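You operate a simulated robot arm through the tools that you are given. There is no shell and no other tool. Be economical: measure what you need, move in short steps, check, and stop when the job is done.

The job below is to be done with a simulated robot arm. You get a single attempt, and the scene is never put back.

## Task
Move the bench stop to 22 cm, lock it and cap it.
Fine: the rail lever frees and locks the stop; once it is locked, press the stop cap on till it catches.
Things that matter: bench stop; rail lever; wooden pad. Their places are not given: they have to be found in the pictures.

It is judged by the outcome, as a careful person would: the job done as asked, and still so three seconds after it is handed in. It fails if anything else is knocked over, pushed out of place, dropped, spilled or broken. Lids that push on must go on centred and level and be pressed home; caps that screw on are set level and turned clockwise until they are tight.

## Robot
A 6-joint arm with a two-finger parallel gripper, fixed in place. Base frame: the origin is at the foot of the arm, x ahead of it, y to its left, z up; the work surface is at about z = 0. Lengths are in mm, angles in rad, forces in N, time in s.
With the tool pointing down near the work surface it reaches from about 140 to 580 mm from the base axis. Its first joint turns from -1.152 to 1.152 rad. Payload 2.1 kg.
The tool frame sits at the grasp point between the pads (the TCP): z along the fingers, y along the line on which they close. The tips reach 30 mm beyond it. The gripper opens to 94 mm. The fingers are 28 mm wide and 10 mm thick; the gripper's body (50 by 96 mm) begins 55 mm behind the TCP.
Orientation is that of the tool frame in the base frame, as [roll, pitch, yaw] about the fixed x, y, z axes, in that order (R = Rz(yaw) Ry(pitch) Rx(roll)). With the fingers straight down and closing along the base's y, the tool's x points along the base's -x, its y along +y and its z along -z.

## Interface
- The arm moves only by the tool servo_tool. Its argument "plan" is one flat list of numbers, 7 for each row, row after row: the turn, a rotation vector about the tool's x, y, z in units of 6 degrees (1.0 is 6 degrees), then the shift along the tool's x, y, z in units of 30 mm (1.0 is 30 mm), then the finger opening in mm, from 0 to 94. In form: [ax, ay, az, dx, dy, dz, hand, ax, ay, az, dx, dy, dz, hand, ...]. A call has 1 to 12 rows; each row shifts and turns the commanded pose from where the row before left it, along the tool's axes as they then stand. A call with a number of a shift or a turn outside -1 to 1 is refused whole. Rows are played at 5 a second. More than 50 mm and 0.15 rad between two rows, or a gripper value outside its range, and nothing of the call is played. Where a pose cannot be reached the arm comes as near as it can. A force on the tool above 60 N (or 10 N above the force at the start of the call, whichever is more), or a blocked arm, ends the call early, and 0.2 s more pass. The fingers move at their own pace (about 72 mm/s each) and stop on an object; they squeeze with about 26 N. The grip force told is the motor's: it shows also when the fingers shut on nothing. Time passes only in rows, and 0.2 s behind the last, so rows that do not move let the fingers close. The reply holds the time, the measured pose of the TCP, the force on the tool along the base axes, the opening and the grip force, in the units named above and with some noise, with the torque about the TCP (base axes, N m) and any sound that the robot's microphone picked up.
- Cameras (640 x 400 px; columns grow to the right, rows downward): "scene" is fixed at [61.3, -369.8, 499]; the picture's right is [0.76, -0.65, 0.00], its down [-0.28, -0.33, -0.90] and it looks along [0.58, 0.69, -0.44] (base axes); focal length 294 px, centre (320, 200). "wrist" rides on the gripper at [76, 14, -103] in the tool frame; the picture's right is [-0.18, 0.98, 0.00], its down [-0.75, -0.14, -0.64] and it looks along [-0.63, -0.12, 0.77] (tool axes); focal length 243 px, centre (320, 200).
- get_image(camera): a new picture of that camera. The clock stands still meanwhile.
- probe_pixels(camera, pixels): for up to 12 pixels [column, row] of the newest picture of that camera ("zoom" is the newest enlarged one), the place [x, y, z] in the base frame of the surface seen there, good to about 3 mm. The clock stands still meanwhile.
- zoom(camera, box): a new picture of the part [left, top, right, bottom] of that camera's present view, enlarged. The clock stands still meanwhile.
- finish_job(): hands the job in; it is judged then, once.

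Keep the steps short. Do not move on a guess: measure, check each grasp and each placing, and mend mistakes. In all there are 80 turns and 54 pictures (those below and enlarged ones count). Leave the gripper open and the arm clear of the work at the hand-in unless told otherwise, and finish with a single line.

The tools are called as name(argument=value, ...) on one line, values as JSON. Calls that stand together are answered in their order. servo_tool: Moves the arm, as the interface text tells. Its arguments: {"type":"object","properties":{"plan":{"type":"array","items":{"type":"number"}}},"required":["plan"]} The other tools are called the same way: get_image (camera) takes a picture; probe_pixels (camera, pixels) gives the place of the surface under pixels of a picture; zoom (camera, box) takes an enlarged picture of a part of a camera's view; finish_job () hands the job in.

At the start:

```text
time: 0.0
ee_pos: [249.2, 116.0, 396.6]
ee_rot: [3.141, 0.0, -3.141]
wrist_force: [-0.2, -0.3, -0.3]
ft_torque: [-0.01, -0.01, -0.01]
opening: 94.0
grasp_force: 0.0
```

scene: 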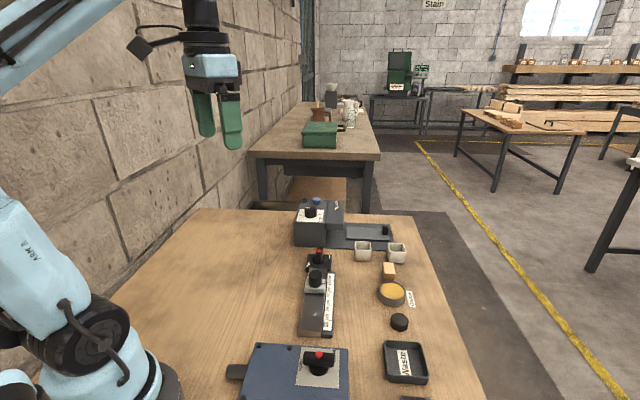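
wrist: 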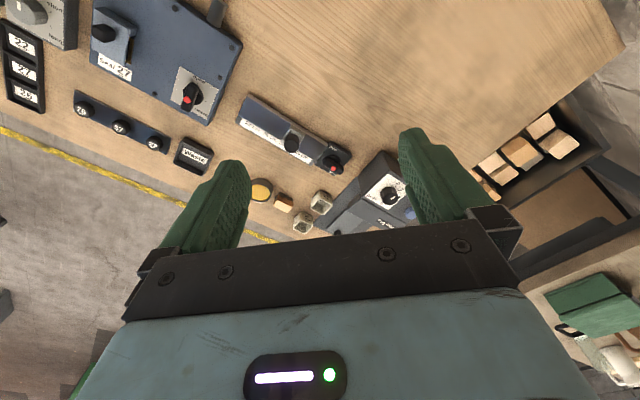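

I see a rail with a scale, a black knob and a red-marked lever around scene (318,290). I'll enlarge both views.

zoom(camera="scene", box=[270, 190, 430, 290])

zoom(camera="scene", box=[270, 240, 430, 340])

zoom(camera="wrist", box=[220, 80, 380, 180])

zoom(camera="scene", box=[220, 300, 440, 400])

```text
4.00 times, centred on (350, 240) of scene
```

zoom: 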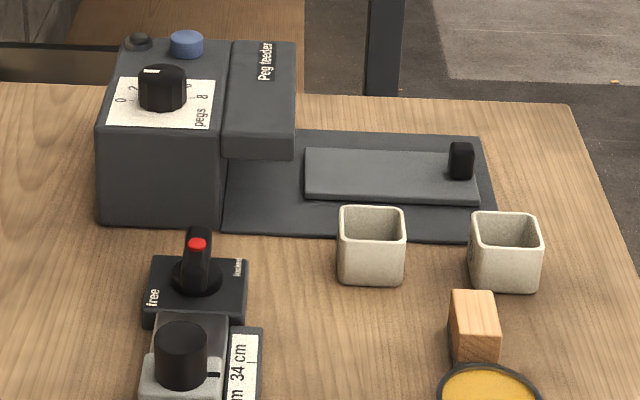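

```text
4.00 times, centred on (350, 290) of scene
```

zoom: 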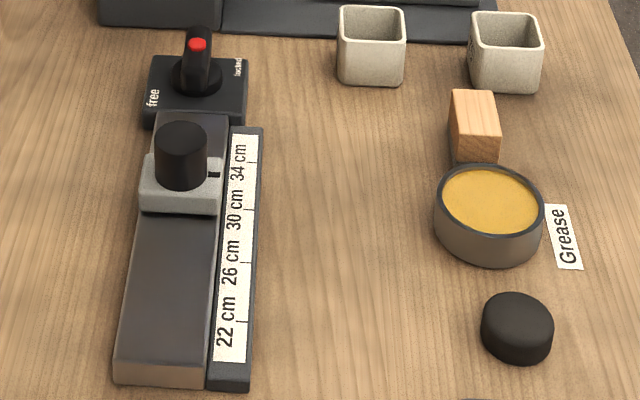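

```text
4.00 times, centred on (300, 130) of wrist
```

zoom: 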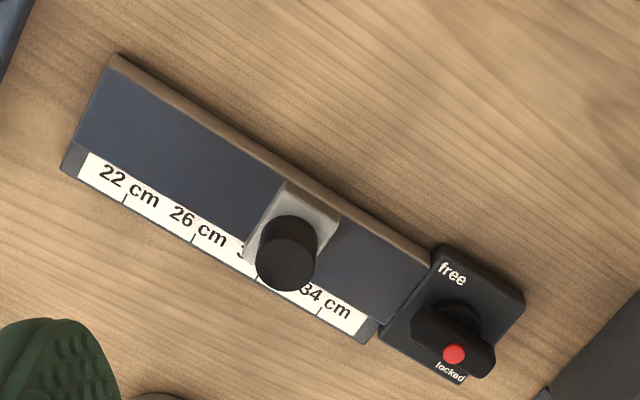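

```text
2.91 times, centred on (330, 350) of scene
```

zoom: 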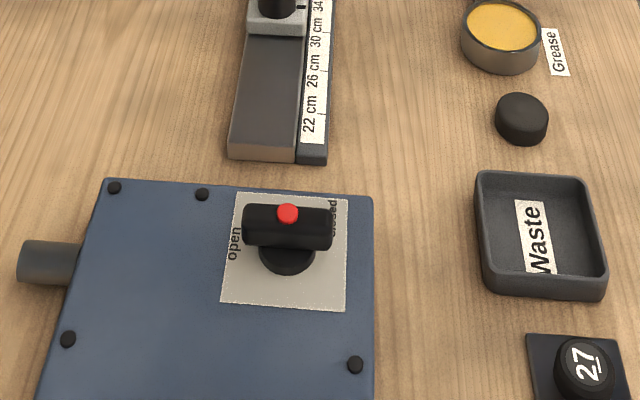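

The stop (grey slider with black knob) sits near 33 cm. The lever is at (319,255) with its red end towards "locked", and a loose black cap is at (399,320). Next I'll measure these points.

zoom(camera="scene", box=[290, 240, 418, 340])

probe_pixels(camera="scene", pixels=[[399, 318], [399, 331], [315, 273], [323.3, 283.3], [329.5, 320.3], [330.8, 305.7], [332.5, 292.2], [334, 280.8], [319, 251], [309, 320], [318, 266], [388, 266]])

probe_pixels(camera="wrist", pixels=[[251, 129.5], [268, 140.5], [300, 158.5], [333, 168], [329, 163], [291, 142], [249, 98], [325, 145], [348, 152], [283.5, 204], [260, 190], [321, 203]])

```text
4.00 times, centred on (354, 290) of scene
```

zoom: 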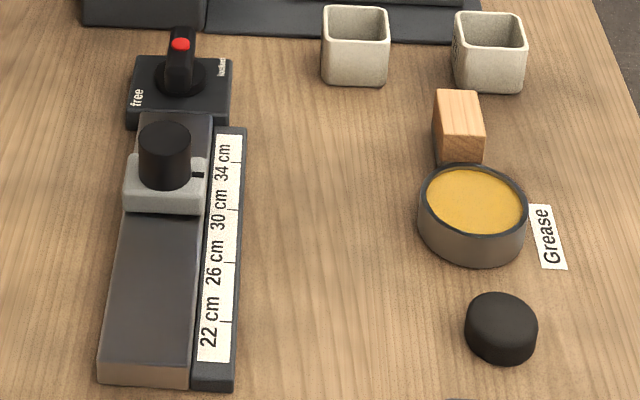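

```text
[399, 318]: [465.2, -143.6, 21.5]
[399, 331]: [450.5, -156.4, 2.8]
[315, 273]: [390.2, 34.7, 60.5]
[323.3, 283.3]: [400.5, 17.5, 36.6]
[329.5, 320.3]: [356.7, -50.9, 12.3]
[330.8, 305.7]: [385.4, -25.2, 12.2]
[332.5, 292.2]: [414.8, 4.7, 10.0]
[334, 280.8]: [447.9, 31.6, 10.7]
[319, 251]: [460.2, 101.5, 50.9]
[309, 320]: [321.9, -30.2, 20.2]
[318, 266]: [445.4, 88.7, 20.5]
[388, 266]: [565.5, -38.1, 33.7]
```

```text
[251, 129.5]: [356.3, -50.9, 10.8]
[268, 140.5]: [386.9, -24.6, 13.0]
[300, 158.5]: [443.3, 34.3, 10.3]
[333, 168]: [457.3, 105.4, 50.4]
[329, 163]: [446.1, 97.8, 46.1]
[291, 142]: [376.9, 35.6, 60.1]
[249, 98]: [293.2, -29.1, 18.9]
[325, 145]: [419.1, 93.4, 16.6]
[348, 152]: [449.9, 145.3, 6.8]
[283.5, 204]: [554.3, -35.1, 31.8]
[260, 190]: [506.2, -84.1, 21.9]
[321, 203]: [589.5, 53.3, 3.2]
```

The stop's index line reads about 29.9 cm. The scale runs along (0.73, 0.685) at about 10.2 mm per cm. Before acting I want a closer look at the wooden block, the cap and the stop, so I'm moving the arm high over the right side.

servo_tool(plan=[0, 0, 0, -0.386, -0.933, 0.462, 94, 0, 0, 0, -0.386, -0.933, 0.462, 94, 0, 0, 0, -0.386, -0.933, 0.462, 94, 0, 0, 0, -0.386, -0.933, 0.462, 94, 0, 0, 0, -0.386, -0.933, 0.462, 94, 0, 0, 0, -0.386, -0.933, 0.462, 94, 0, 0, 0, -0.386, -0.933, 0.462, 94, 0, 0, 0, 0, 0, 0, 94])

get_image(camera="wrist")

```text
time: 1.8
ee_pos: [329.2, -81.7, 298.3]
ee_rot: [3.14, 0.0, -3.138]
wrist_force: [0.5, -0.4, -0.5]
ft_torque: [0.04, -0.03, -0.02]
opening: 94.1
grasp_force: 0.0
```

```text
46 pictures are left
```

wrist: 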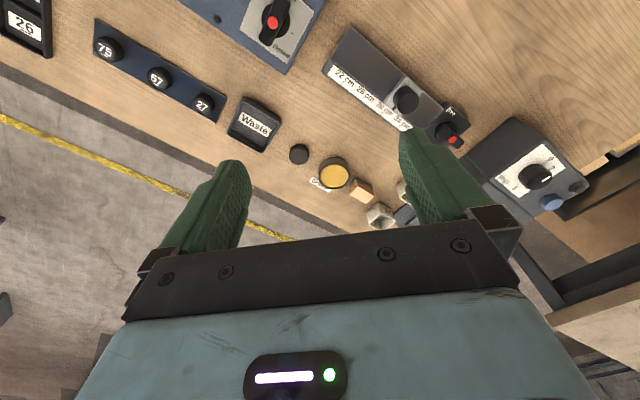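

zoom(camera="wrist", box=[270, 120, 410, 230])

zoom(camera="wrist", box=[310, 20, 480, 150])

```text
3.64 times, centred on (340, 175) of wrist
```

zoom: 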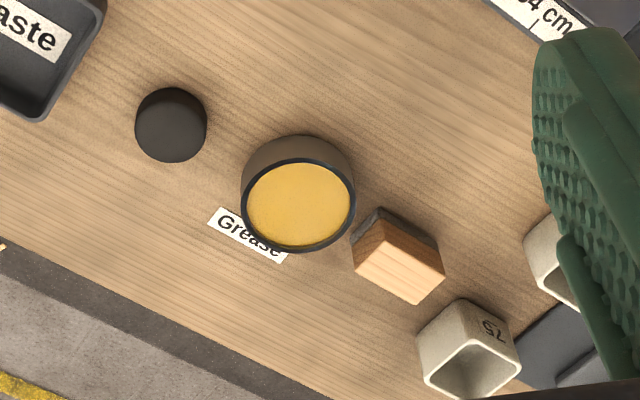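

```text
3.08 times, centred on (395, 85) of wrist
```

zoom: 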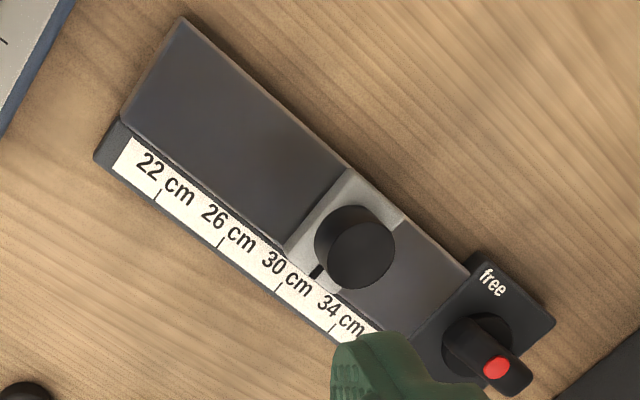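

The wooden block has a dark felt face, so it looks like a grease applicator that may only matter if the stop is stiff. Now I'll measure the lever and knob on the newest enlarged picture.

probe_pixels(camera="zoom", pixels=[[455, 330], [520, 388], [495, 367], [470, 362], [500, 345], [505, 328], [490, 285], [548, 318], [360, 262], [330, 240], [316, 272], [345, 185]])

zoom(camera="scene", box=[295, 235, 345, 290])

```text
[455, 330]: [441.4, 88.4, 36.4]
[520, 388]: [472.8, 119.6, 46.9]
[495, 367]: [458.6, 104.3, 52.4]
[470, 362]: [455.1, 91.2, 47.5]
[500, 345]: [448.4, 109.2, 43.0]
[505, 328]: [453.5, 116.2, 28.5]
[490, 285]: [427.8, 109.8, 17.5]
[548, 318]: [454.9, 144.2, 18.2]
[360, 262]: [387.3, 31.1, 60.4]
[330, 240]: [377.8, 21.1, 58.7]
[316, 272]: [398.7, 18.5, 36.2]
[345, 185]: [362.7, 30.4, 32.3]
```

```text
7.27 times, centred on (320, 262) of scene
```

zoom: 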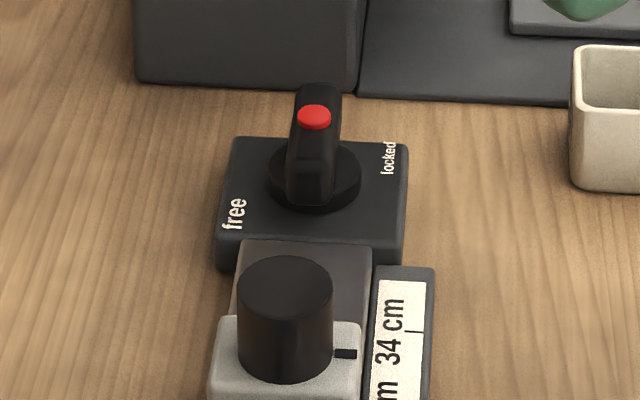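

I can't read the lever geometry clearly yet: the bar runs along the rail with the red dot near its middle. I'm moving the wrist camera closer to the lever, passing above everything.

servo_tool(plan=[0, 0, 0, 0.033, 0.8625, 0.4625, 94, 0, 0, 0, 0.033, 0.8625, 0.4625, 94, 0, 0, 0, 0.033, 0.8625, 0.4625, 94, 0, 0, 0, 0.033, 0.8625, 0.4625, 94, 0, 0, 0, 0.033, 0.8625, 0.4625, 94, 0, 0, 0, 0.033, 0.8625, 0.4625, 94, 0, 0, 0, 0.033, 0.8625, 0.4625, 94, 0, 0, 0, 0.033, 0.8625, 0.4625, 94, 0, 0, 0, 0, 0, 0, 94])

get_image(camera="wrist")

zoom(camera="wrist", box=[220, 130, 400, 250])

```text
time: 3.8
ee_pos: [321.7, 125.7, 188.1]
ee_rot: [3.141, 0.0, 3.141]
wrist_force: [-0.1, -1.1, 0.4]
ft_torque: [0.0, 0.02, 0.02]
opening: 94.1
grasp_force: 0.1
```

```text
42 pictures are left
```

wrist: 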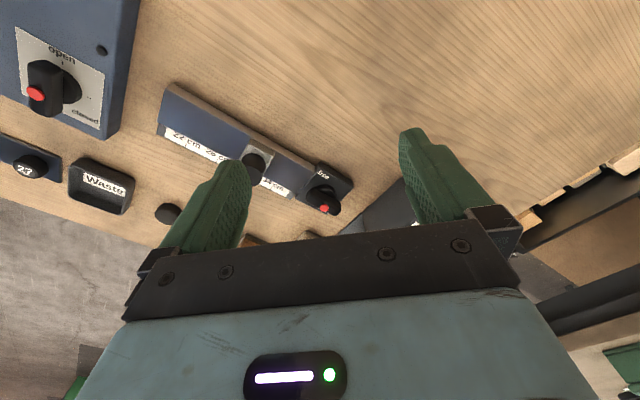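

```text
3.33 times, centred on (310, 190) of wrist
```

zoom: 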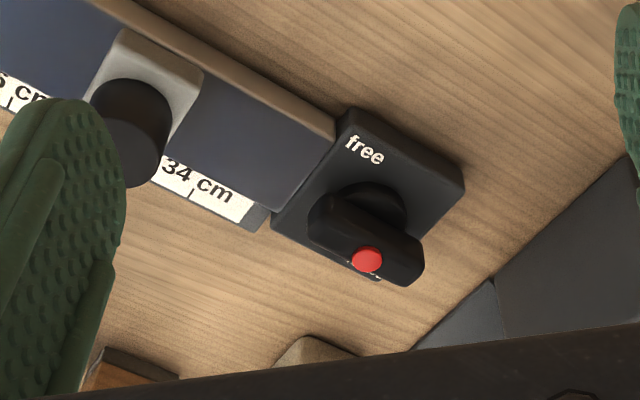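

probe_pixels(camera="zoom", pixels=[[348, 112], [460, 182], [275, 222], [403, 200], [375, 186], [345, 195], [367, 262], [330, 240], [405, 278], [418, 262], [318, 212], [365, 222]])

zoom(camera="wrist", box=[290, 155, 370, 225])

```text
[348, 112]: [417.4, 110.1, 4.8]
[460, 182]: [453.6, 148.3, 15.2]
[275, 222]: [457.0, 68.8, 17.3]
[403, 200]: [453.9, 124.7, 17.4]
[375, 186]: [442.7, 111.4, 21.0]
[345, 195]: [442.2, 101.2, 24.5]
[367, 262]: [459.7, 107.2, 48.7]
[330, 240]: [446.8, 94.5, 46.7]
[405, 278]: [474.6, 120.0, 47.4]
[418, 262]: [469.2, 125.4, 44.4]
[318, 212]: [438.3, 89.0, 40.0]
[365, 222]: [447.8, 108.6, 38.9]
```

```text
5.71 times, centred on (330, 190) of wrist
```

zoom: 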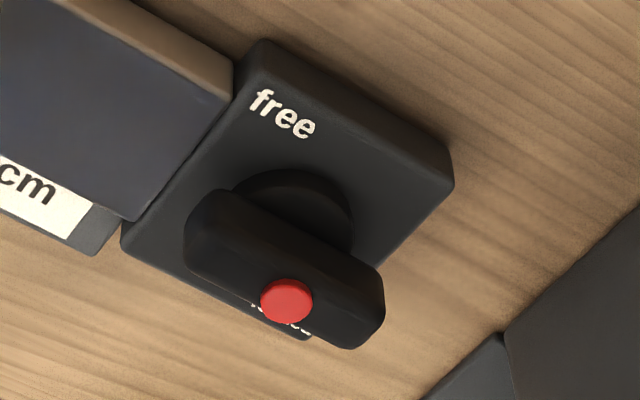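

The red dot sits slightly to the "locked" side of the bar. To tell a turning lever from a tipping one, I'll probe the bar's surface more finely.

probe_pixels(camera="zoom", pixels=[[305, 235], [300, 248], [295, 260], [290, 272], [325, 285], [330, 300], [335, 315], [320, 325], [235, 235], [230, 255], [225, 270], [240, 285]])

zoom(camera="scene", box=[300, 240, 340, 270])

```text
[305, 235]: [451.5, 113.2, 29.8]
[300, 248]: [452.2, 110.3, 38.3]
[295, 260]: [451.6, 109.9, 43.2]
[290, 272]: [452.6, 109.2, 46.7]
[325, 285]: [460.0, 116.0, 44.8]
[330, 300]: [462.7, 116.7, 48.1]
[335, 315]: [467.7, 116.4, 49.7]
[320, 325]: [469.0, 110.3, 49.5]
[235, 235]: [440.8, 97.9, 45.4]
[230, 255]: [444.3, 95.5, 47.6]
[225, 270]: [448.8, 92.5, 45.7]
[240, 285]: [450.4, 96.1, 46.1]
```

```text
13.33 times, centred on (320, 255) of scene
```

zoom: 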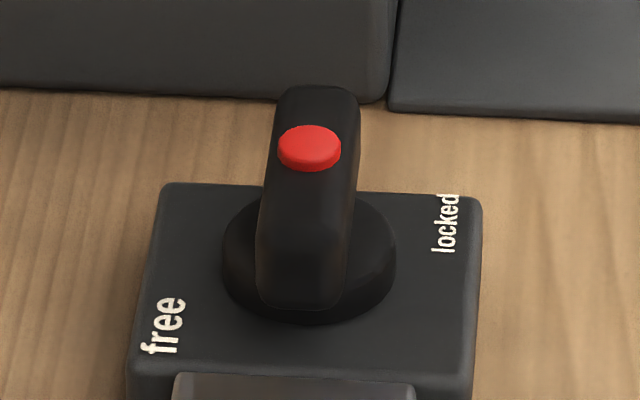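

The bar's top is flat at z≈47 and centred on its hub, so it turns about the vertical. It lies along the rail (u), about 12 mm thick. Before I go in, I'm checking the feeder's height nearby, and turning the hand 43° so the fingers close across the bar.

probe_pixels(camera="scene", pixels=[[298, 223], [324, 223], [300, 243], [324, 244], [327, 228], [343, 228], [310, 211], [317, 201], [305, 201]])

servo_tool(plan=[0, 0, -0.9, 0, 0, 0, 40, 0, 0, -0.9, 0, 0, 0, 40, 0, 0, -0.9, 0, 0, 0, 40, 0, 0, -0.9, 0, 0, 0, 40, 0, 0, -0.9, 0, 0, 0, 40, 0, 0, -0.9, 0, 0, 0, 40, 0, 0, -0.9, 0, 0, 0, 40, 0, 0, -0.9, 0, 0, 0, 40, 0, 0, 0, 0, 0, 0, 40])

```text
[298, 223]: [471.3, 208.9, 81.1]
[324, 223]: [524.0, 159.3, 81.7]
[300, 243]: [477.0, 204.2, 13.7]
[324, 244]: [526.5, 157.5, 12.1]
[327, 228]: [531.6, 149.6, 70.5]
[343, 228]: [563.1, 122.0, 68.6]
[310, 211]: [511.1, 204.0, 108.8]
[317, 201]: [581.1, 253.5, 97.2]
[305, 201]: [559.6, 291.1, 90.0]
```

```text
time: 5.8
ee_pos: [321.8, 126.4, 187.0]
ee_rot: [3.141, 0.001, -2.387]
wrist_force: [-0.4, -0.5, 0.0]
ft_torque: [-0.02, 0.01, -0.02]
opening: 40.0
grasp_force: 0.0
```

The feeder is 80 mm away from the lever and only 82 mm tall, so there's room. I'm moving over the lever and down to z≈115, with the tips at 85.

servo_tool(plan=[0, 0, 0, -0.714, -0.895, 0, 40, 0, 0, 0, -0.714, -0.895, 0, 40, 0, 0, 0, -0.714, -0.895, 0, 40, 0, 0, 0, -0.714, -0.895, 0, 40, 0, 0, 0, 0, 0, 0.8, 40, 0, 0, 0, 0, 0, 0.8, 40, 0, 0, 0, 0, 0, 0.8, 40, 0, 0, 0, 0, 0, 0, 40])

get_image(camera="wrist")

zoom(camera="scene", box=[270, 190, 370, 290])

```text
time: 7.6
ee_pos: [458.3, 106.2, 113.6]
ee_rot: [3.139, 0.001, -2.387]
wrist_force: [-0.5, 0.2, -0.6]
ft_torque: [0.01, -0.02, -0.02]
opening: 40.3
grasp_force: 0.0
```

```text
38 pictures are left
```

wrist: 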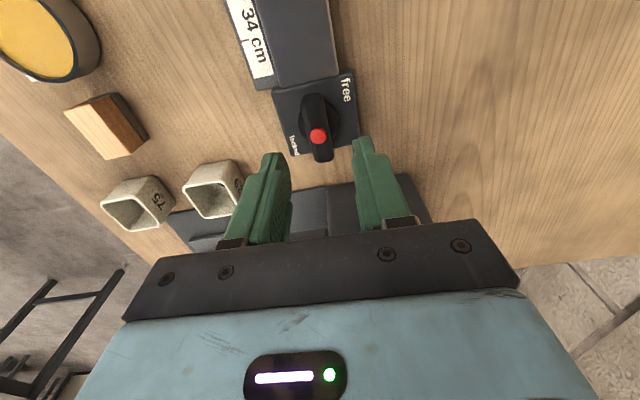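

```text
4.00 times, centred on (320, 240) of scene
```

zoom: 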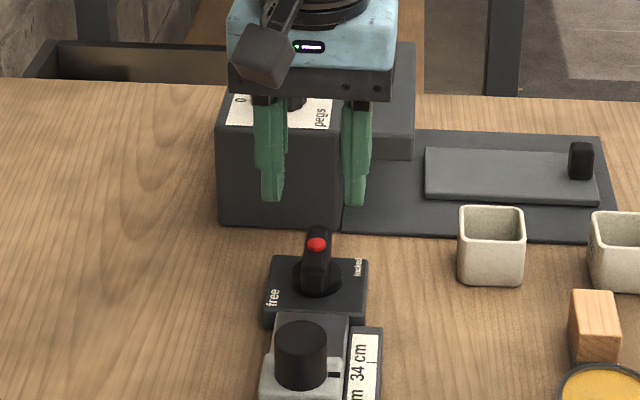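

The fingers straddle the bar line. I'm descending to z≈62 and closing on the bar.

servo_tool(plan=[0, 0, 0, 0, 0, 0.6, 40, 0, 0, 0, 0, 0, 0.6, 40, 0, 0, 0, 0, 0, 0.52, 40, 0, 0, 0, 0, 0, 0, 40, 0, 0, 0, 0, 0, 0, 0, 0, 0, 0, 0, 0, 0, 0, 0, 0, 0, 0, 0, 0, 0])

zoom(camera="scene", box=[270, 190, 370, 290])

```text
time: 9.2
ee_pos: [458.2, 105.8, 63.7]
ee_rot: [-3.139, 0.003, -2.388]
wrist_force: [19.2, -17.2, -7.3]
ft_torque: [0.51, -0.62, 1.19]
opening: 16.7
grasp_force: 45.0
```

```text
4.00 times, centred on (320, 240) of scene
```

zoom: 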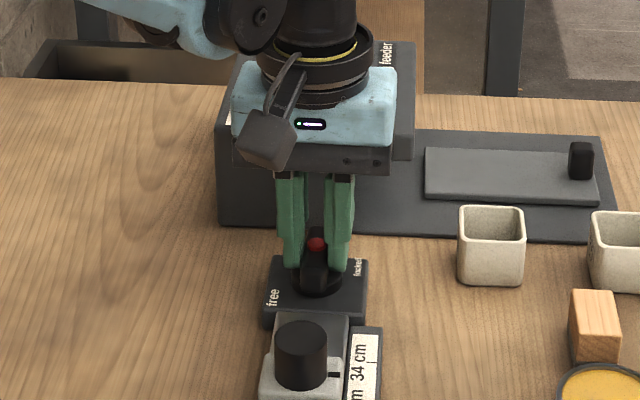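

The bar is gripped, with about 26 N sideways, so the hand is a bit off-centre. I'm nudging 2 mm toward +n and rechecking.

servo_tool(plan=[0, 0, 0, 0, -0.07, 0, 0, 0, 0, 0, 0, 0, 0, 0, 0, 0, 0, 0, 0, 0, 0])

```text
time: 10.0
ee_pos: [457.9, 105.3, 63.2]
ee_rot: [3.141, 0.002, -2.386]
wrist_force: [14.2, -10.7, -5.3]
ft_torque: [-0.08, -0.48, 1.22]
opening: 16.8
grasp_force: 45.0
```

servo_tool(plan=[0, 0, 0, 0, -0.07, 0, 0, 0, 0, 0, 0, 0, 0, 0, 0, 0, 0, 0, 0, 0, 0])

```text
time: 10.8
ee_pos: [458.7, 105.0, 63.2]
ee_rot: [3.135, -0.002, -2.384]
wrist_force: [-17.0, 4.4, 8.5]
ft_torque: [0.25, -0.23, 1.27]
opening: 16.5
grasp_force: 45.3
```

Centred enough. Now I'm turning 12° counter-clockwise (towards "free") and watching the torque.

servo_tool(plan=[0, 0, -0.5, 0, 0.03, 0, 0, 0, 0, -0.5, 0, 0, 0, 0, 0, 0, -0.5, 0, 0, 0, 0, 0, 0, -0.5, 0, 0, 0, 0, 0, 0, 0, 0, 0, 0, 0])

```text
time: 12.0
ee_pos: [458.8, 104.0, 63.3]
ee_rot: [3.138, 0.001, -2.177]
wrist_force: [-16.7, 6.0, -15.4]
ft_torque: [-0.24, 0.36, 0.0]
opening: 16.9
grasp_force: 44.8
```

It turned freely (torque about 0). I'm continuing in steps.

servo_tool(plan=[0, 0, -0.7, 0, 0.03, 0, 0, 0, 0, -0.7, 0, 0, 0, 0, 0, 0, -0.7, 0, 0, 0, 0, 0, 0, -0.7, 0, 0, 0, 0, 0, 0, -0.7, 0, 0, 0, 0, 0, 0, 0, 0, 0, 0, 0])

zoom(camera="scene", box=[270, 190, 370, 290])

```text
time: 13.4
ee_pos: [459.6, 105.2, 64.0]
ee_rot: [-3.14, 0.001, -1.813]
wrist_force: [-10.0, -12.3, -5.2]
ft_torque: [0.74, -0.02, 0.04]
opening: 16.9
grasp_force: 44.9
```

```text
4.00 times, centred on (320, 240) of scene
```

zoom: 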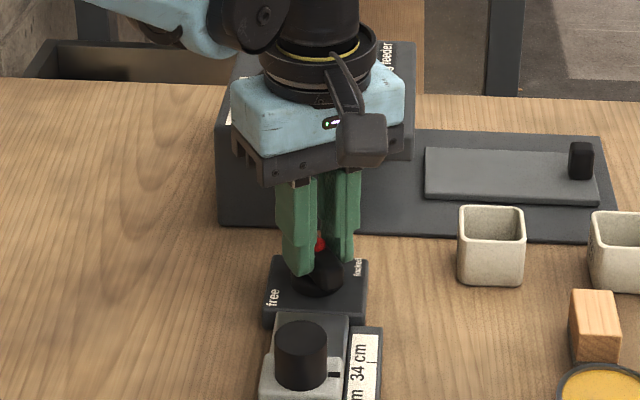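

About 33° so far and still free. Continuing to turn.

servo_tool(plan=[0, 0, -0.8, 0.0, 0, 0, 0, 0, 0, -0.8, 0, 0, 0, 0, 0, 0, -0.8, 0, 0, 0, 0, 0, 0, -0.8, 0, 0, 0, 0, 0, 0, -0.8, 0, 0, 0, 0, 0, 0, -0.8, 0, 0, 0, 0, 0, 0, 0, 0, 0, 0, 0])

```text
time: 15.0
ee_pos: [459.9, 105.0, 63.6]
ee_rot: [-3.141, -0.001, -1.309]
wrist_force: [0.8, -17.1, 4.6]
ft_torque: [0.23, 0.16, 0.01]
opening: 16.6
grasp_force: 44.7
```

servo_tool(plan=[0, 0, -0.8, 0.0, 0, 0, 0, 0, 0, -0.8, 0, 0, 0, 0, 0, 0, -0.8, 0, 0, 0, 0, 0, 0, -0.8, 0, 0, 0, 0, 0, 0, -0.8, 0, 0, 0, 0, 0, 0, 0, 0, 0, 0, 0])

zoom(camera="scene", box=[270, 190, 370, 290])

```text
time: 16.4
ee_pos: [460.4, 105.8, 63.3]
ee_rot: [-3.133, -0.003, -0.889]
wrist_force: [28.9, -9.9, 6.6]
ft_torque: [0.07, -0.09, -0.04]
opening: 16.9
grasp_force: 45.4
```

```text
4.00 times, centred on (320, 240) of scene
```

zoom: 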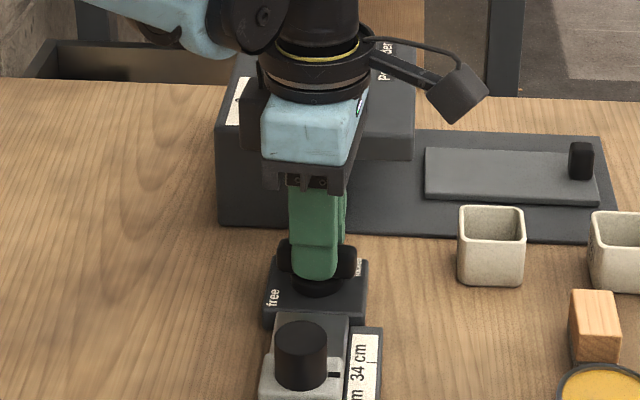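

The bar is now crosswise (86°) with no stop felt. I'll ease the sideways load and turn a little more to find the end stop.

servo_tool(plan=[0, 0, -0.4, 0.0, 0.04, 0, 0, 0, 0, -0.4, 0, 0, 0, 0, 0, 0, -0.4, 0, 0, 0, 0, 0, 0, 0, 0, 0, 0, 0])

```text
time: 17.4
ee_pos: [460.1, 105.0, 64.1]
ee_rot: [-3.132, -0.005, -0.763]
wrist_force: [34.4, 3.0, -7.4]
ft_torque: [-0.43, -0.54, -1.14]
opening: 16.6
grasp_force: 45.2
```

Torque of −1.1 N·m at about 91° means I've reached the end stop at "free". I'm opening and lifting.

servo_tool(plan=[0, 0, 0.2, 0, -0.05, 0, 0, 0, 0, 0, 0, 0, 0, 40, 0, 0, 0, 0, 0, 0, 40, 0, 0, 0, 0, 0, 0, 40, 0, 0, 0, 0, 0, -0.8, 40, 0, 0, 0, 0, 0, -1, 40, 0, 0, 0, 0, 0, -1, 40, 0, 0, 0, 0, 0, -1, 40, 0, 0, 0, 0, 0, 0, 40])

zoom(camera="scene", box=[270, 220, 370, 320])

```text
time: 19.4
ee_pos: [458.3, 104.9, 177.7]
ee_rot: [-3.14, 0.002, -0.785]
wrist_force: [-0.5, 0.0, -0.2]
ft_torque: [0.02, -0.02, 0.0]
opening: 40.0
grasp_force: 0.0
```

```text
4.00 times, centred on (320, 270) of scene
```

zoom: 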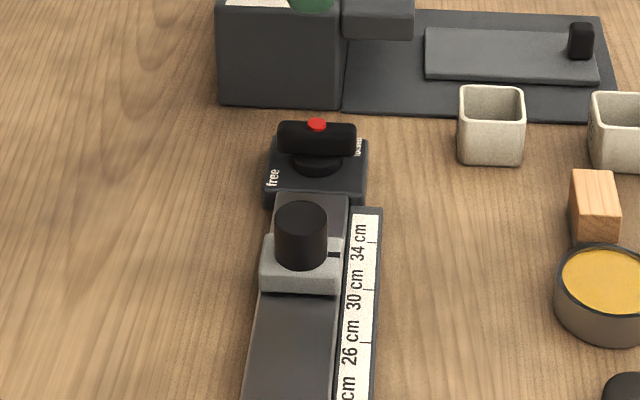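

The lever is now crosswise. I'm measuring the knob top, its index mark and the ticks in this picture.

probe_pixels(camera="zoom", pixels=[[302, 217], [279, 217], [325, 217], [302, 205], [302, 230], [302, 255], [335, 255], [328, 255], [316, 128], [285, 135], [350, 135]])

```text
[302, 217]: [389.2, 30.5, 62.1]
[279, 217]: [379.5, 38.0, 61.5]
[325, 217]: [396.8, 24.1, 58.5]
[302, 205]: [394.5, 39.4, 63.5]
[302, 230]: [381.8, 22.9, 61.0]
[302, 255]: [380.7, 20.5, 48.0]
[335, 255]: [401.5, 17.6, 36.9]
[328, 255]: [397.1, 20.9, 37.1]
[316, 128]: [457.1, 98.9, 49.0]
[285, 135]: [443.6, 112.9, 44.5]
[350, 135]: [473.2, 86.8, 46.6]
```

The knob centre is about (388, 31), with its top at z≈61. I'm moving over it with fingers open along the rail direction and lowering to just above it.

servo_tool(plan=[0, 0, 0.3, 0, 0, 0, 60, 0, 0, 0, 0.0475, 0.849, 0, 60, 0, 0, 0, 0.0475, 0.849, 0, 60, 0, 0, 0, 0.0475, 0.849, 0, 60, 0, 0, 0, 0.0475, 0.849, 0, 60, 0, 0, 0, 0, 0, 0.85, 60, 0, 0, 0, 0, 0, 0.85, 60, 0, 0, 0, 0, 0, 0.85, 60, 0, 0, 0, 0, 0, 0, 60])

zoom(camera="wrist", box=[160, 50, 480, 250])

zoom(camera="scene", box=[270, 220, 370, 320])

```text
time: 21.4
ee_pos: [388.8, 31.7, 102.2]
ee_rot: [-3.14, 0.002, -0.816]
wrist_force: [-0.1, -0.3, 1.0]
ft_torque: [0.02, -0.01, -0.02]
opening: 60.2
grasp_force: 0.0
```

```text
2.00 times, centred on (320, 150) of wrist
```

zoom: 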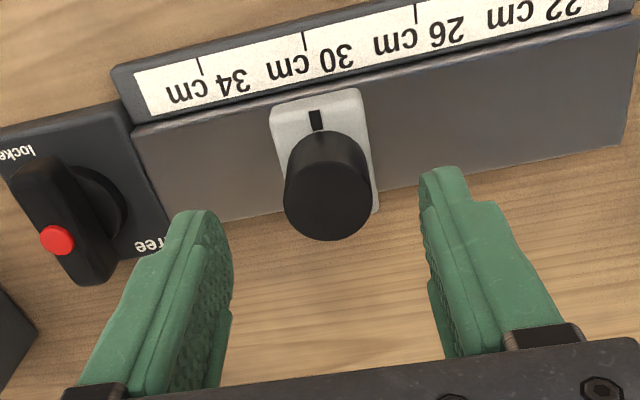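

```text
4.00 times, centred on (320, 270) of scene
```

zoom: 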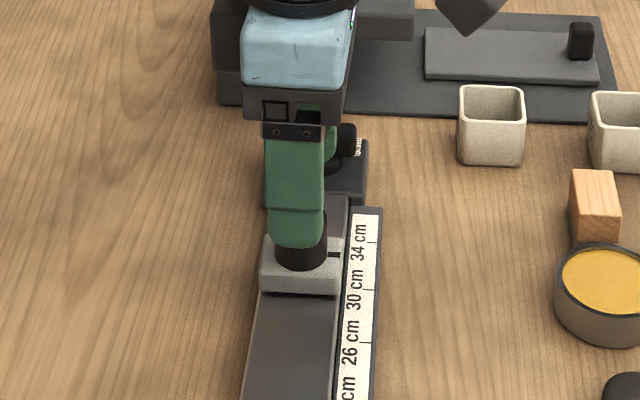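

Good view: the mark sits near the 30 tick and the knob is between the fingers. I'm descending 30 mm (tips z≈42) and closing.

servo_tool(plan=[0, 0, 0, 0, 0, 0.5, 60, 0, 0, 0, 0, 0, 0.5, 60, 0, 0, 0, 0, 0, 0, 20, 0, 0, 0, 0, 0, 0, 20, 0, 0, 0, 0, 0, 0, 20])

```text
time: 22.6
ee_pos: [388.3, 33.2, 70.4]
ee_rot: [-3.142, 0.002, -0.816]
wrist_force: [-0.1, 0.4, -9.2]
ft_torque: [-0.22, 0.38, -0.03]
opening: 29.2
grasp_force: 44.9
```

Gripped (29 mm). Now I'm sliding 9 mm towards 22 and watching the force.

servo_tool(plan=[0, 0, 0, 0, 0.1, 0, 20, 0, 0, 0, 0, 0.1, 0, 20, 0, 0, 0, 0, 0.1, 0, 20, 0, 0, 0, 0, 0, 0, 20])

zoom(camera="wrist", box=[160, 0, 480, 200])

```text
time: 23.6
ee_pos: [382.2, 26.0, 71.3]
ee_rot: [3.141, 0.0, -0.817]
wrist_force: [3.0, -1.2, -14.5]
ft_torque: [-0.29, 0.31, -0.11]
opening: 29.2
grasp_force: 45.2
```

```text
2.00 times, centred on (320, 100) of wrist
```

zoom: 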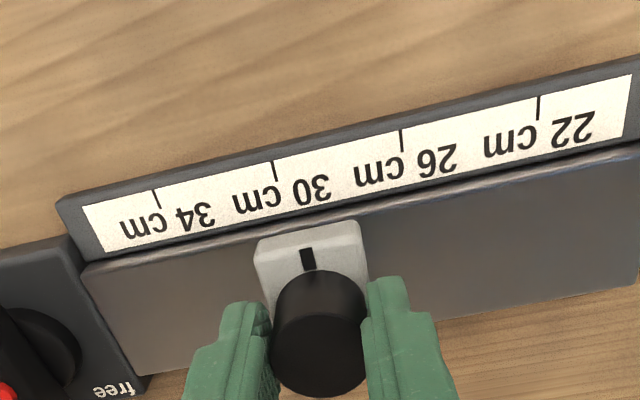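

It slides freely. I'm measuring mark and tick positions in this view for the exact distance left.

probe_pixels(camera="zoom", pixels=[[304, 250], [309, 268], [306, 258], [538, 98], [540, 115], [402, 132], [403, 145], [273, 163], [276, 178], [154, 192], [157, 205]])

```text
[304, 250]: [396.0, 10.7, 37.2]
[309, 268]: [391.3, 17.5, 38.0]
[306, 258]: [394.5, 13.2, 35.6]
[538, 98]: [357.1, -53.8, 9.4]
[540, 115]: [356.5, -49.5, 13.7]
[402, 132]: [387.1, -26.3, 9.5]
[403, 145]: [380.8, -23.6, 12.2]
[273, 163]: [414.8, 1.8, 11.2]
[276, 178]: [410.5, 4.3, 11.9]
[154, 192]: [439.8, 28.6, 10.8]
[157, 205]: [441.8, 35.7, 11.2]
```

Remaining distance is about 72 mm. I'm sliding 66 mm, then measuring again.

servo_tool(plan=[0, 0, 0, 0, 0.2, 0, 20, 0, 0, 0, 0, 0.3, 0, 20, 0, 0, 0, 0, 0.3, 0, 20, 0, 0, 0, 0, 0.3, 0, 20, 0, 0, 0, 0, 0.3, 0, 20, 0, 0, 0, 0, 0.3, 0, 20, 0, 0, 0, 0, 0.3, 0, 20, 0, 0, 0, 0, 0.2, 0, 20, 0, 0, 0, 0, 0, 0, 20, 0, 0, 0, 0, 0, 0, 20])

zoom(camera="wrist", box=[240, 50, 400, 150])

```text
time: 25.8
ee_pos: [335.9, -20.4, 70.4]
ee_rot: [-3.142, -0.006, -0.816]
wrist_force: [19.9, -20.4, -13.9]
ft_torque: [-0.72, -0.12, -0.07]
opening: 29.2
grasp_force: 45.2
```

```text
4.00 times, centred on (320, 100) of wrist
```

zoom: 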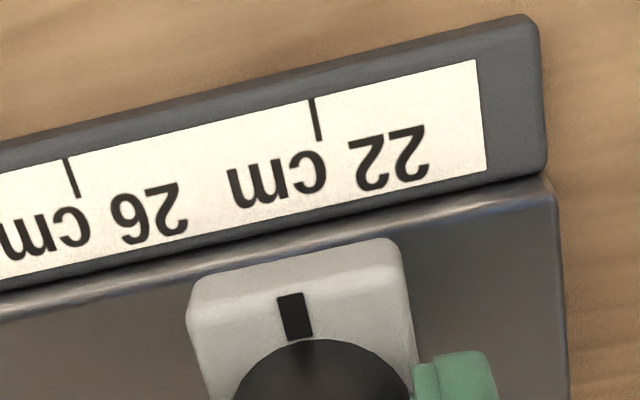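

The actual motion ran at exactly 45°, so the rail lies at 45°. I'm measuring again.

probe_pixels(camera="zoom", pixels=[[290, 297], [294, 315], [299, 333], [283, 310], [307, 318], [313, 102], [317, 120], [320, 137], [66, 162], [71, 178], [76, 194]])

```text
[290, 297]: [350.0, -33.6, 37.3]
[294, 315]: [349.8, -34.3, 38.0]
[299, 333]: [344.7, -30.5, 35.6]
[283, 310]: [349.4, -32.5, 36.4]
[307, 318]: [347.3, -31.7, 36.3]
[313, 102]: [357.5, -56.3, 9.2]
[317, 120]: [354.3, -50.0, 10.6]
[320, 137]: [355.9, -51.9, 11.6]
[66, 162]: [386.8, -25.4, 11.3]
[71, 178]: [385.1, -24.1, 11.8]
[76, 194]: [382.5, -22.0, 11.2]
```

About 8 mm remains. I'm relieving the sideways load, aligning to 45° and sliding 7 mm more.

servo_tool(plan=[0, 0, -0.3, 0.05, 0, 0, 20, 0, 0, 0, 0, 0.08, 0, 20, 0, 0, 0, 0, 0.08, 0, 20, 0, 0, 0, 0, 0.08, 0, 20, 0, 0, 0, 0, 0, 0, 20, 0, 0, 0, 0, 0, 0, 20])

zoom(camera="wrist", box=[240, 50, 400, 150])

```text
time: 27.2
ee_pos: [330.1, -25.3, 69.8]
ee_rot: [-3.142, 0.003, -0.783]
wrist_force: [-4.4, 5.2, -9.5]
ft_torque: [-0.58, 0.06, 0.13]
opening: 29.1
grasp_force: 45.0
```

```text
4.00 times, centred on (320, 100) of wrist
```

zoom: 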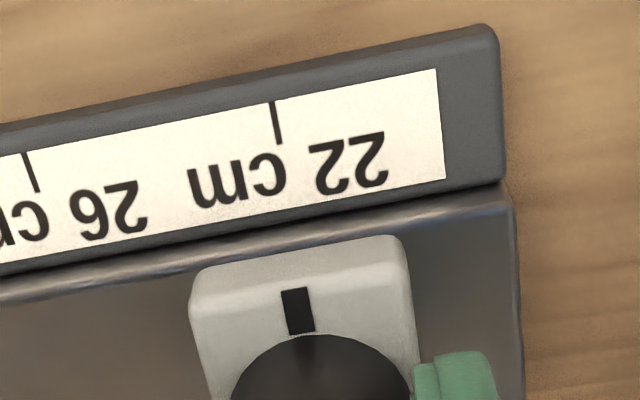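

probe_pixels(camera="zoom", pixels=[[295, 297], [298, 312], [300, 325], [286, 305], [308, 315], [297, 292], [271, 104], [275, 122], [279, 140], [26, 158], [32, 172], [37, 186]])

probe_pixels(camera="zoom", pixels=[[296, 300], [299, 318], [301, 330], [288, 312], [307, 305], [292, 322], [272, 108], [274, 117], [277, 132], [28, 164], [34, 178], [36, 183]])

```text
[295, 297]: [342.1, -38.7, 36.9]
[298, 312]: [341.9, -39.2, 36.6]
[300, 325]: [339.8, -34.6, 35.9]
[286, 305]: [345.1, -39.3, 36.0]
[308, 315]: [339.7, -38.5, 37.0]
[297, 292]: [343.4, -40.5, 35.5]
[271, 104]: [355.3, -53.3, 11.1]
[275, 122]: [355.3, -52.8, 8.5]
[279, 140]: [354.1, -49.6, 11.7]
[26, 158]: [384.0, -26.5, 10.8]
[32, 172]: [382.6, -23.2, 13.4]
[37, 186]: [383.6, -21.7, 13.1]
```

```text
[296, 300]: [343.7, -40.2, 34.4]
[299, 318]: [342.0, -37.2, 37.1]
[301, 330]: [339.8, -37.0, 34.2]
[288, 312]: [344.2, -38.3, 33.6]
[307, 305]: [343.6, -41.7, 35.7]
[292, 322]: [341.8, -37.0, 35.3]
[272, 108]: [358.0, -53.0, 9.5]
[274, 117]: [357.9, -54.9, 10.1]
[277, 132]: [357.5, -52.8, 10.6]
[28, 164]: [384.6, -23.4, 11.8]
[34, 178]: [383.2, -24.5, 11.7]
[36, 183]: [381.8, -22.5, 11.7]
```

The mark and the 22 tick agree within about 0.3 mm. I'm releasing, lifting and checking that the stop stayed put.

servo_tool(plan=[0, 0, 0, 0, 0, 0, 60, 0, 0, 0, 0, 0, 0, 60, 0, 0, 0, 0, 0, 0, 60, 0, 0, 0, 0, 0, -0.9, 60, 0, 0, 0, 0, 0, -0.9, 60, 0, 0, 0, 0, 0, -0.9, 60, 0, 0, 0, 0, 0, -0.9, 60, 0, 0, 0, 0, 0, 0, 60])

zoom(camera="wrist", box=[200, 30, 440, 180])

```text
time: 29.0
ee_pos: [331.9, -26.2, 180.7]
ee_rot: [-3.139, 0.002, -0.786]
wrist_force: [0.3, 1.4, 0.0]
ft_torque: [0.0, -0.02, 0.0]
opening: 60.0
grasp_force: 0.0
```

```text
2.67 times, centred on (320, 105) of wrist
```

zoom: 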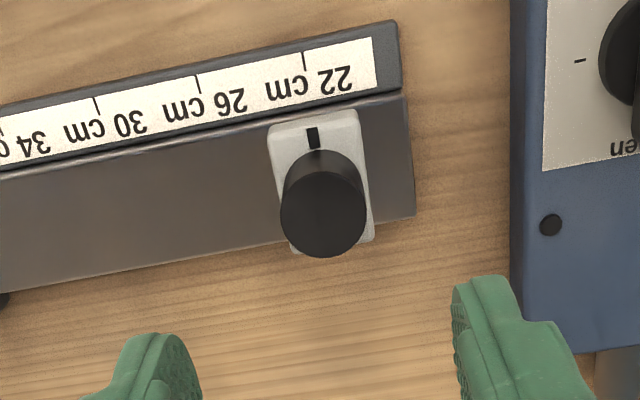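

probe_pixels(camera="zoom", pixels=[[312, 131], [314, 140], [313, 136], [310, 138], [316, 134], [303, 52], [304, 60], [305, 68], [196, 79], [198, 86], [199, 92]])

servo_tool(plan=[0, 0, 0, 0, -0.88, 0, 40, 0, 0, 0, 0, -0.88, 0, 40, 0, 0, 0, 0, -0.88, 0, 40, 0, 0, 0, 0, -0.88, 0, 40, 0, 0, 0, 0, -0.88, 0, 40, 0, 0, 0, 0, -0.88, 0, 40, 0, 0, 0, 0, -0.88, 0, 40, 0, 0, 0, 0, 0, 0.8, 40, 0, 0, 0, 0, 0, 0.8, 40, 0, 0, 0, 0, 0, 0.6, 40, 0, 0, 0, 0, 0, 0, 40])

zoom(camera="wrist", box=[200, 80, 440, 230])

```text
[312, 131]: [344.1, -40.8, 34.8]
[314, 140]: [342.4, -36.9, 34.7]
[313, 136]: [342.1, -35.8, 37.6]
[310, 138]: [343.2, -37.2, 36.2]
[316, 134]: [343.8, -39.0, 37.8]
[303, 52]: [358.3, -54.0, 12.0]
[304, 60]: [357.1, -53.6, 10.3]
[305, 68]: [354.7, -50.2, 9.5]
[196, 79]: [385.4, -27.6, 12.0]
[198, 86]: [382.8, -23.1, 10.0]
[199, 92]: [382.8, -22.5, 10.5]
```

```text
time: 31.4
ee_pos: [459.1, 104.9, 113.1]
ee_rot: [-3.14, 0.002, -0.786]
wrist_force: [0.8, -0.3, 0.2]
ft_torque: [-0.01, -0.03, 0.0]
opening: 40.0
grasp_force: 0.2
```

```text
2.67 times, centred on (320, 155) of wrist
```

zoom: 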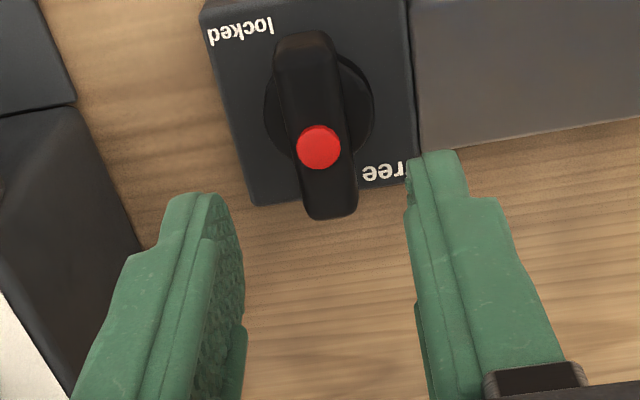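

The stop reads 22.0 within about 0.8 mm. The fingers straddle the lever, so I'm descending and gripping it.

servo_tool(plan=[0, 0, 0, 0, -0.03, 0.6, 40, 0, 0, 0, 0, -0.03, 0.6, 40, 0, 0, 0, 0, 0, 0.47, 40, 0, 0, 0, 0, 0, 0, 40, 0, 0, 0, 0, 0, 0, 0, 0, 0, 0, 0, 0, 0, 0, 0, 0, 0, 0, 0, 0, 0])

```text
time: 33.0
ee_pos: [460.8, 106.1, 63.4]
ee_rot: [3.137, 0.002, -0.784]
wrist_force: [-22.4, -13.4, -8.2]
ft_torque: [-0.48, -0.33, -0.03]
opening: 16.9
grasp_force: 45.0
```

Gripped. I'm turning clockwise back towards "locked", in two calls.

servo_tool(plan=[0, 0, 0.4, 0, 0.03, 0, 0, 0, 0, 0.8, 0, 0, 0, 0, 0, 0, 0.8, 0, 0, 0, 0, 0, 0, 0.8, 0, 0, 0, 0, 0, 0, 0.8, 0, 0, 0, 0, 0, 0, 0.8, 0, 0, 0, 0, 0, 0, 0.8, 0, 0, 0, 0, 0, 0, 0.8, 0, 0, 0, 0, 0, 0, 0.8, 0, 0, 0, 0, 0, 0, 0, 0, 0, 0, 0])

```text
time: 35.2
ee_pos: [459.8, 105.8, 62.4]
ee_rot: [3.137, 0.004, -1.497]
wrist_force: [-23.5, 0.7, -21.7]
ft_torque: [0.82, 0.21, 0.03]
opening: 16.8
grasp_force: 45.5
```

servo_tool(plan=[0, 0, 0.8, 0, 0.04, 0, 0, 0, 0, 0.8, 0, 0, 0, 0, 0, 0, 0.8, 0, 0, 0, 0, 0, 0, 0.8, 0, 0, 0, 0, 0, 0, 0.8, 0, 0, 0, 0, 0, 0, 0.8, 0, 0, 0, 0, 0, 0, 0.8, 0, 0, 0, 0, 0, 0, 0.8, 0, 0, 0, 0, 0, 0, 0.8, 0, 0, 0, 0, 0, 0, 0.8, 0, 0, 0, 0, 0, 0, 0, 0, 0, 0, 0])

```text
time: 37.6
ee_pos: [458.8, 105.3, 62.5]
ee_rot: [3.141, 0.002, -2.334]
wrist_force: [-18.6, 9.0, -15.4]
ft_torque: [0.67, -0.17, 0.0]
opening: 16.6
grasp_force: 44.7
```

servo_tool(plan=[0, 0, 0.3, 0, 0.02, 0, 0, 0, 0, 0.3, 0, 0, 0, 0, 0, 0, 0.2, 0, 0, 0, 0, 0, 0, 0, 0, 0, 0, 0])

```text
time: 38.6
ee_pos: [458.9, 106.4, 62.4]
ee_rot: [3.14, 0.001, -2.417]
wrist_force: [-14.7, 8.0, -17.3]
ft_torque: [0.15, -0.06, 1.48]
opening: 17.9
grasp_force: 45.1
```

Torque rises to +1.5 N·m, so I've hit the end stop at "locked". Releasing, lifting and checking.

servo_tool(plan=[0, 0, -0.3, 0, 0, 0, 0, 0, 0, 0, 0, 0, 0, 40, 0, 0, 0, 0, 0, 0, 40, 0, 0, 0, 0, 0, 0, 40, 0, 0, 0, 0, 0, -0.8, 40, 0, 0, 0, 0, 0, -1, 40, 0, 0, 0, 0, 0, -1, 40, 0, 0, 0, 0, 0, -1, 40, 0, 0, 0, 0, 0, 0, 40])

zoom(camera="scene", box=[290, 240, 418, 340])

```text
time: 40.6
ee_pos: [459.6, 105.8, 177.3]
ee_rot: [3.14, 0.002, -2.388]
wrist_force: [-0.6, -0.1, -0.8]
ft_torque: [0.0, 0.01, 0.02]
opening: 39.9
grasp_force: 0.1
```

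```text
4.00 times, centred on (354, 290) of scene
```

zoom: 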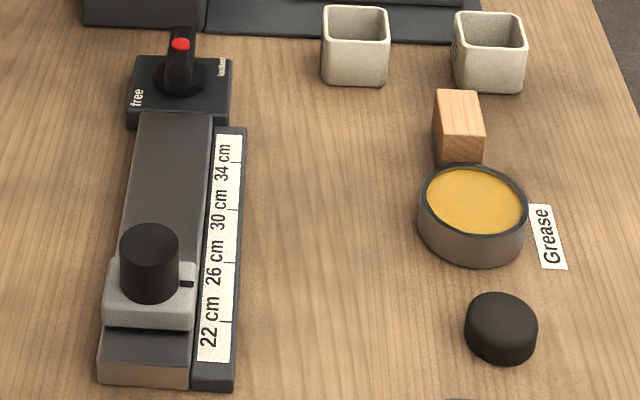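

The lever is back as it was at "locked" and the mark sits at 22. Before handling the cap I want a closer view of the cap, the wooden block and the grease pot.

servo_tool(plan=[0, 0, 0, 0.901, -0.781, 0.129, 60, 0, 0, 0, 0.901, -0.781, 0.129, 60, 0, 0, 0, 0.901, -0.781, 0.129, 60, 0, 0, 0, 0.901, -0.781, 0.129, 60, 0, 0, 0, 0.901, -0.781, 0.129, 60, 0, 0, 0, 0.901, -0.781, 0.129, 60, 0, 0, 0, 0.901, -0.781, 0.129, 60, 0, 0, 0, 0, 0, 0, 60])

get_image(camera="wrist")

```text
time: 42.4
ee_pos: [433.2, -143.6, 148.3]
ee_rot: [3.139, 0.002, -2.384]
wrist_force: [-0.5, -0.7, 0.6]
ft_torque: [-0.01, 0.0, -0.02]
opening: 60.1
grasp_force: 0.1
```

```text
24 pictures are left
```

wrist: 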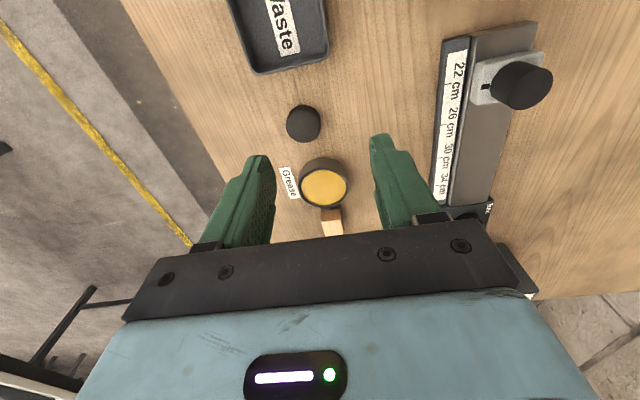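

I'm probing the cap, knob and block in this picture.

probe_pixels(camera="wrist", pixels=[[303, 128], [289, 127], [317, 127], [303, 116], [303, 139], [300, 107], [532, 88], [545, 88], [510, 92], [332, 228], [326, 213], [340, 213]])

zoom(camera="wrist", box=[270, 90, 370, 240])

```text
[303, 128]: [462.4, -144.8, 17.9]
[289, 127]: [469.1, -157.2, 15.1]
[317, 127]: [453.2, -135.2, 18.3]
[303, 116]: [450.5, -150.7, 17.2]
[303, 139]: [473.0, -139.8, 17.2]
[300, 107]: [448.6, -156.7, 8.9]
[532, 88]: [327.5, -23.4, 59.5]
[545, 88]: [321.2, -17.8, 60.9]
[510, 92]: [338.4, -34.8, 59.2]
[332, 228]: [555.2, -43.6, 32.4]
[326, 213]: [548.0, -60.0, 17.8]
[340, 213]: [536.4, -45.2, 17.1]
```

```text
2.67 times, centred on (320, 165) of wrist
```

zoom: 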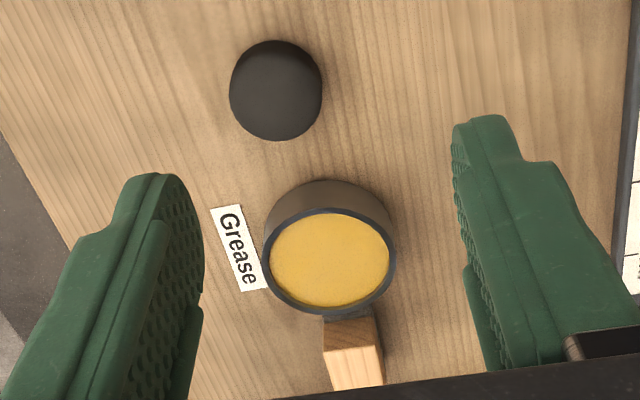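

The cap is centred near (462, −146), top z≈19, diameter about 34. The grease pot lies along u from it, so closing across n is clear. I'm moving above it and lowering to z≈62.

servo_tool(plan=[0, 0, 0, -0.643, -0.717, 0, 60, 0, 0, 0, 0, 0, 0.9, 60, 0, 0, 0, 0, 0, 0.9, 60, 0, 0, 0, 0, 0, 0.9, 60, 0, 0, 0, 0, 0, 0, 60])

get_image(camera="wrist")

```text
time: 43.6
ee_pos: [462.0, -143.7, 68.4]
ee_rot: [3.139, 0.002, -2.386]
wrist_force: [-0.1, -0.9, 0.6]
ft_torque: [0.01, -0.01, -0.02]
opening: 59.8
grasp_force: 0.1
```

```text
22 pictures are left
```

wrist: 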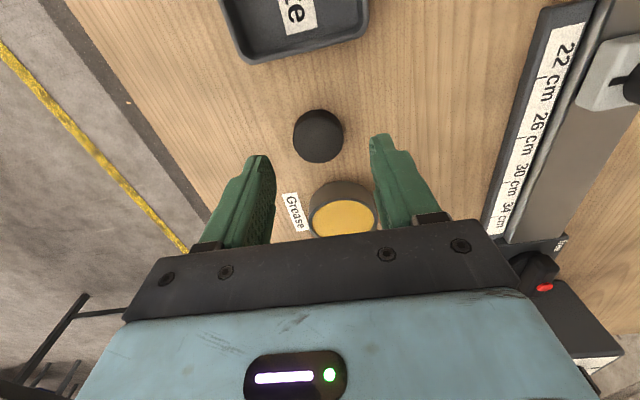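

probe_pixels(camera="wrist", pixels=[[318, 140], [298, 138], [338, 140], [318, 120], [318, 156], [322, 142], [310, 132], [328, 150], [344, 195], [330, 186]])

```text
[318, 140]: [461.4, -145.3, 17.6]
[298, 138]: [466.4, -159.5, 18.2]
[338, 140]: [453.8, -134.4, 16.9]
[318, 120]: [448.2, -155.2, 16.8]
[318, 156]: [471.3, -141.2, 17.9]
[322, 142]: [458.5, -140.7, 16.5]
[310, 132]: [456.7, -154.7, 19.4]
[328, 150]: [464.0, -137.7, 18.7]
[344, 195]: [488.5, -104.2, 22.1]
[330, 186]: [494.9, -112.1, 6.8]
```

The cap's centre refines to (460.5, −147). I'm making a small correction, lowering so the tips sit at z≈5, and closing gently.

servo_tool(plan=[0, 0, 0, 0.11, -0.045, 0, 60, 0, 0, 0, 0, 0, 0.57, 60, 0, 0, 0, 0, 0, 0.55, 60, 0, 0, 0, 0, 0, 0, 60, 0, 0, 0, 0, 0, 0, 20, 0, 0, 0, 0, 0, 0, 20, 0, 0, 0, 0, 0, 0, 20])

zoom(camera="scene", box=[340, 250, 460, 350])

```text
time: 45.2
ee_pos: [461.1, -147.6, 34.6]
ee_rot: [3.138, 0.002, -2.387]
wrist_force: [0.0, 0.0, -0.6]
ft_torque: [0.0, -0.02, 0.01]
opening: 33.2
grasp_force: 26.0
```

```text
4.00 times, centred on (400, 300) of scene
```

zoom: 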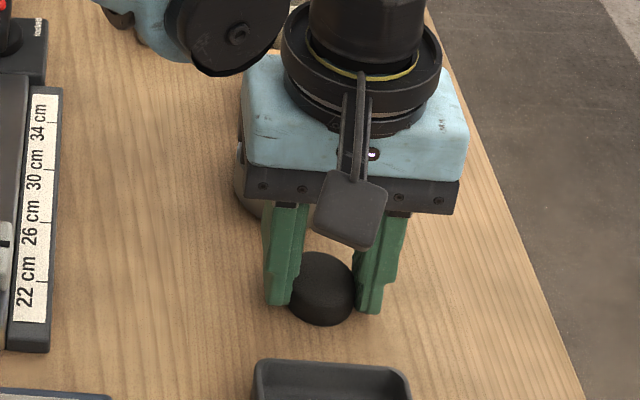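

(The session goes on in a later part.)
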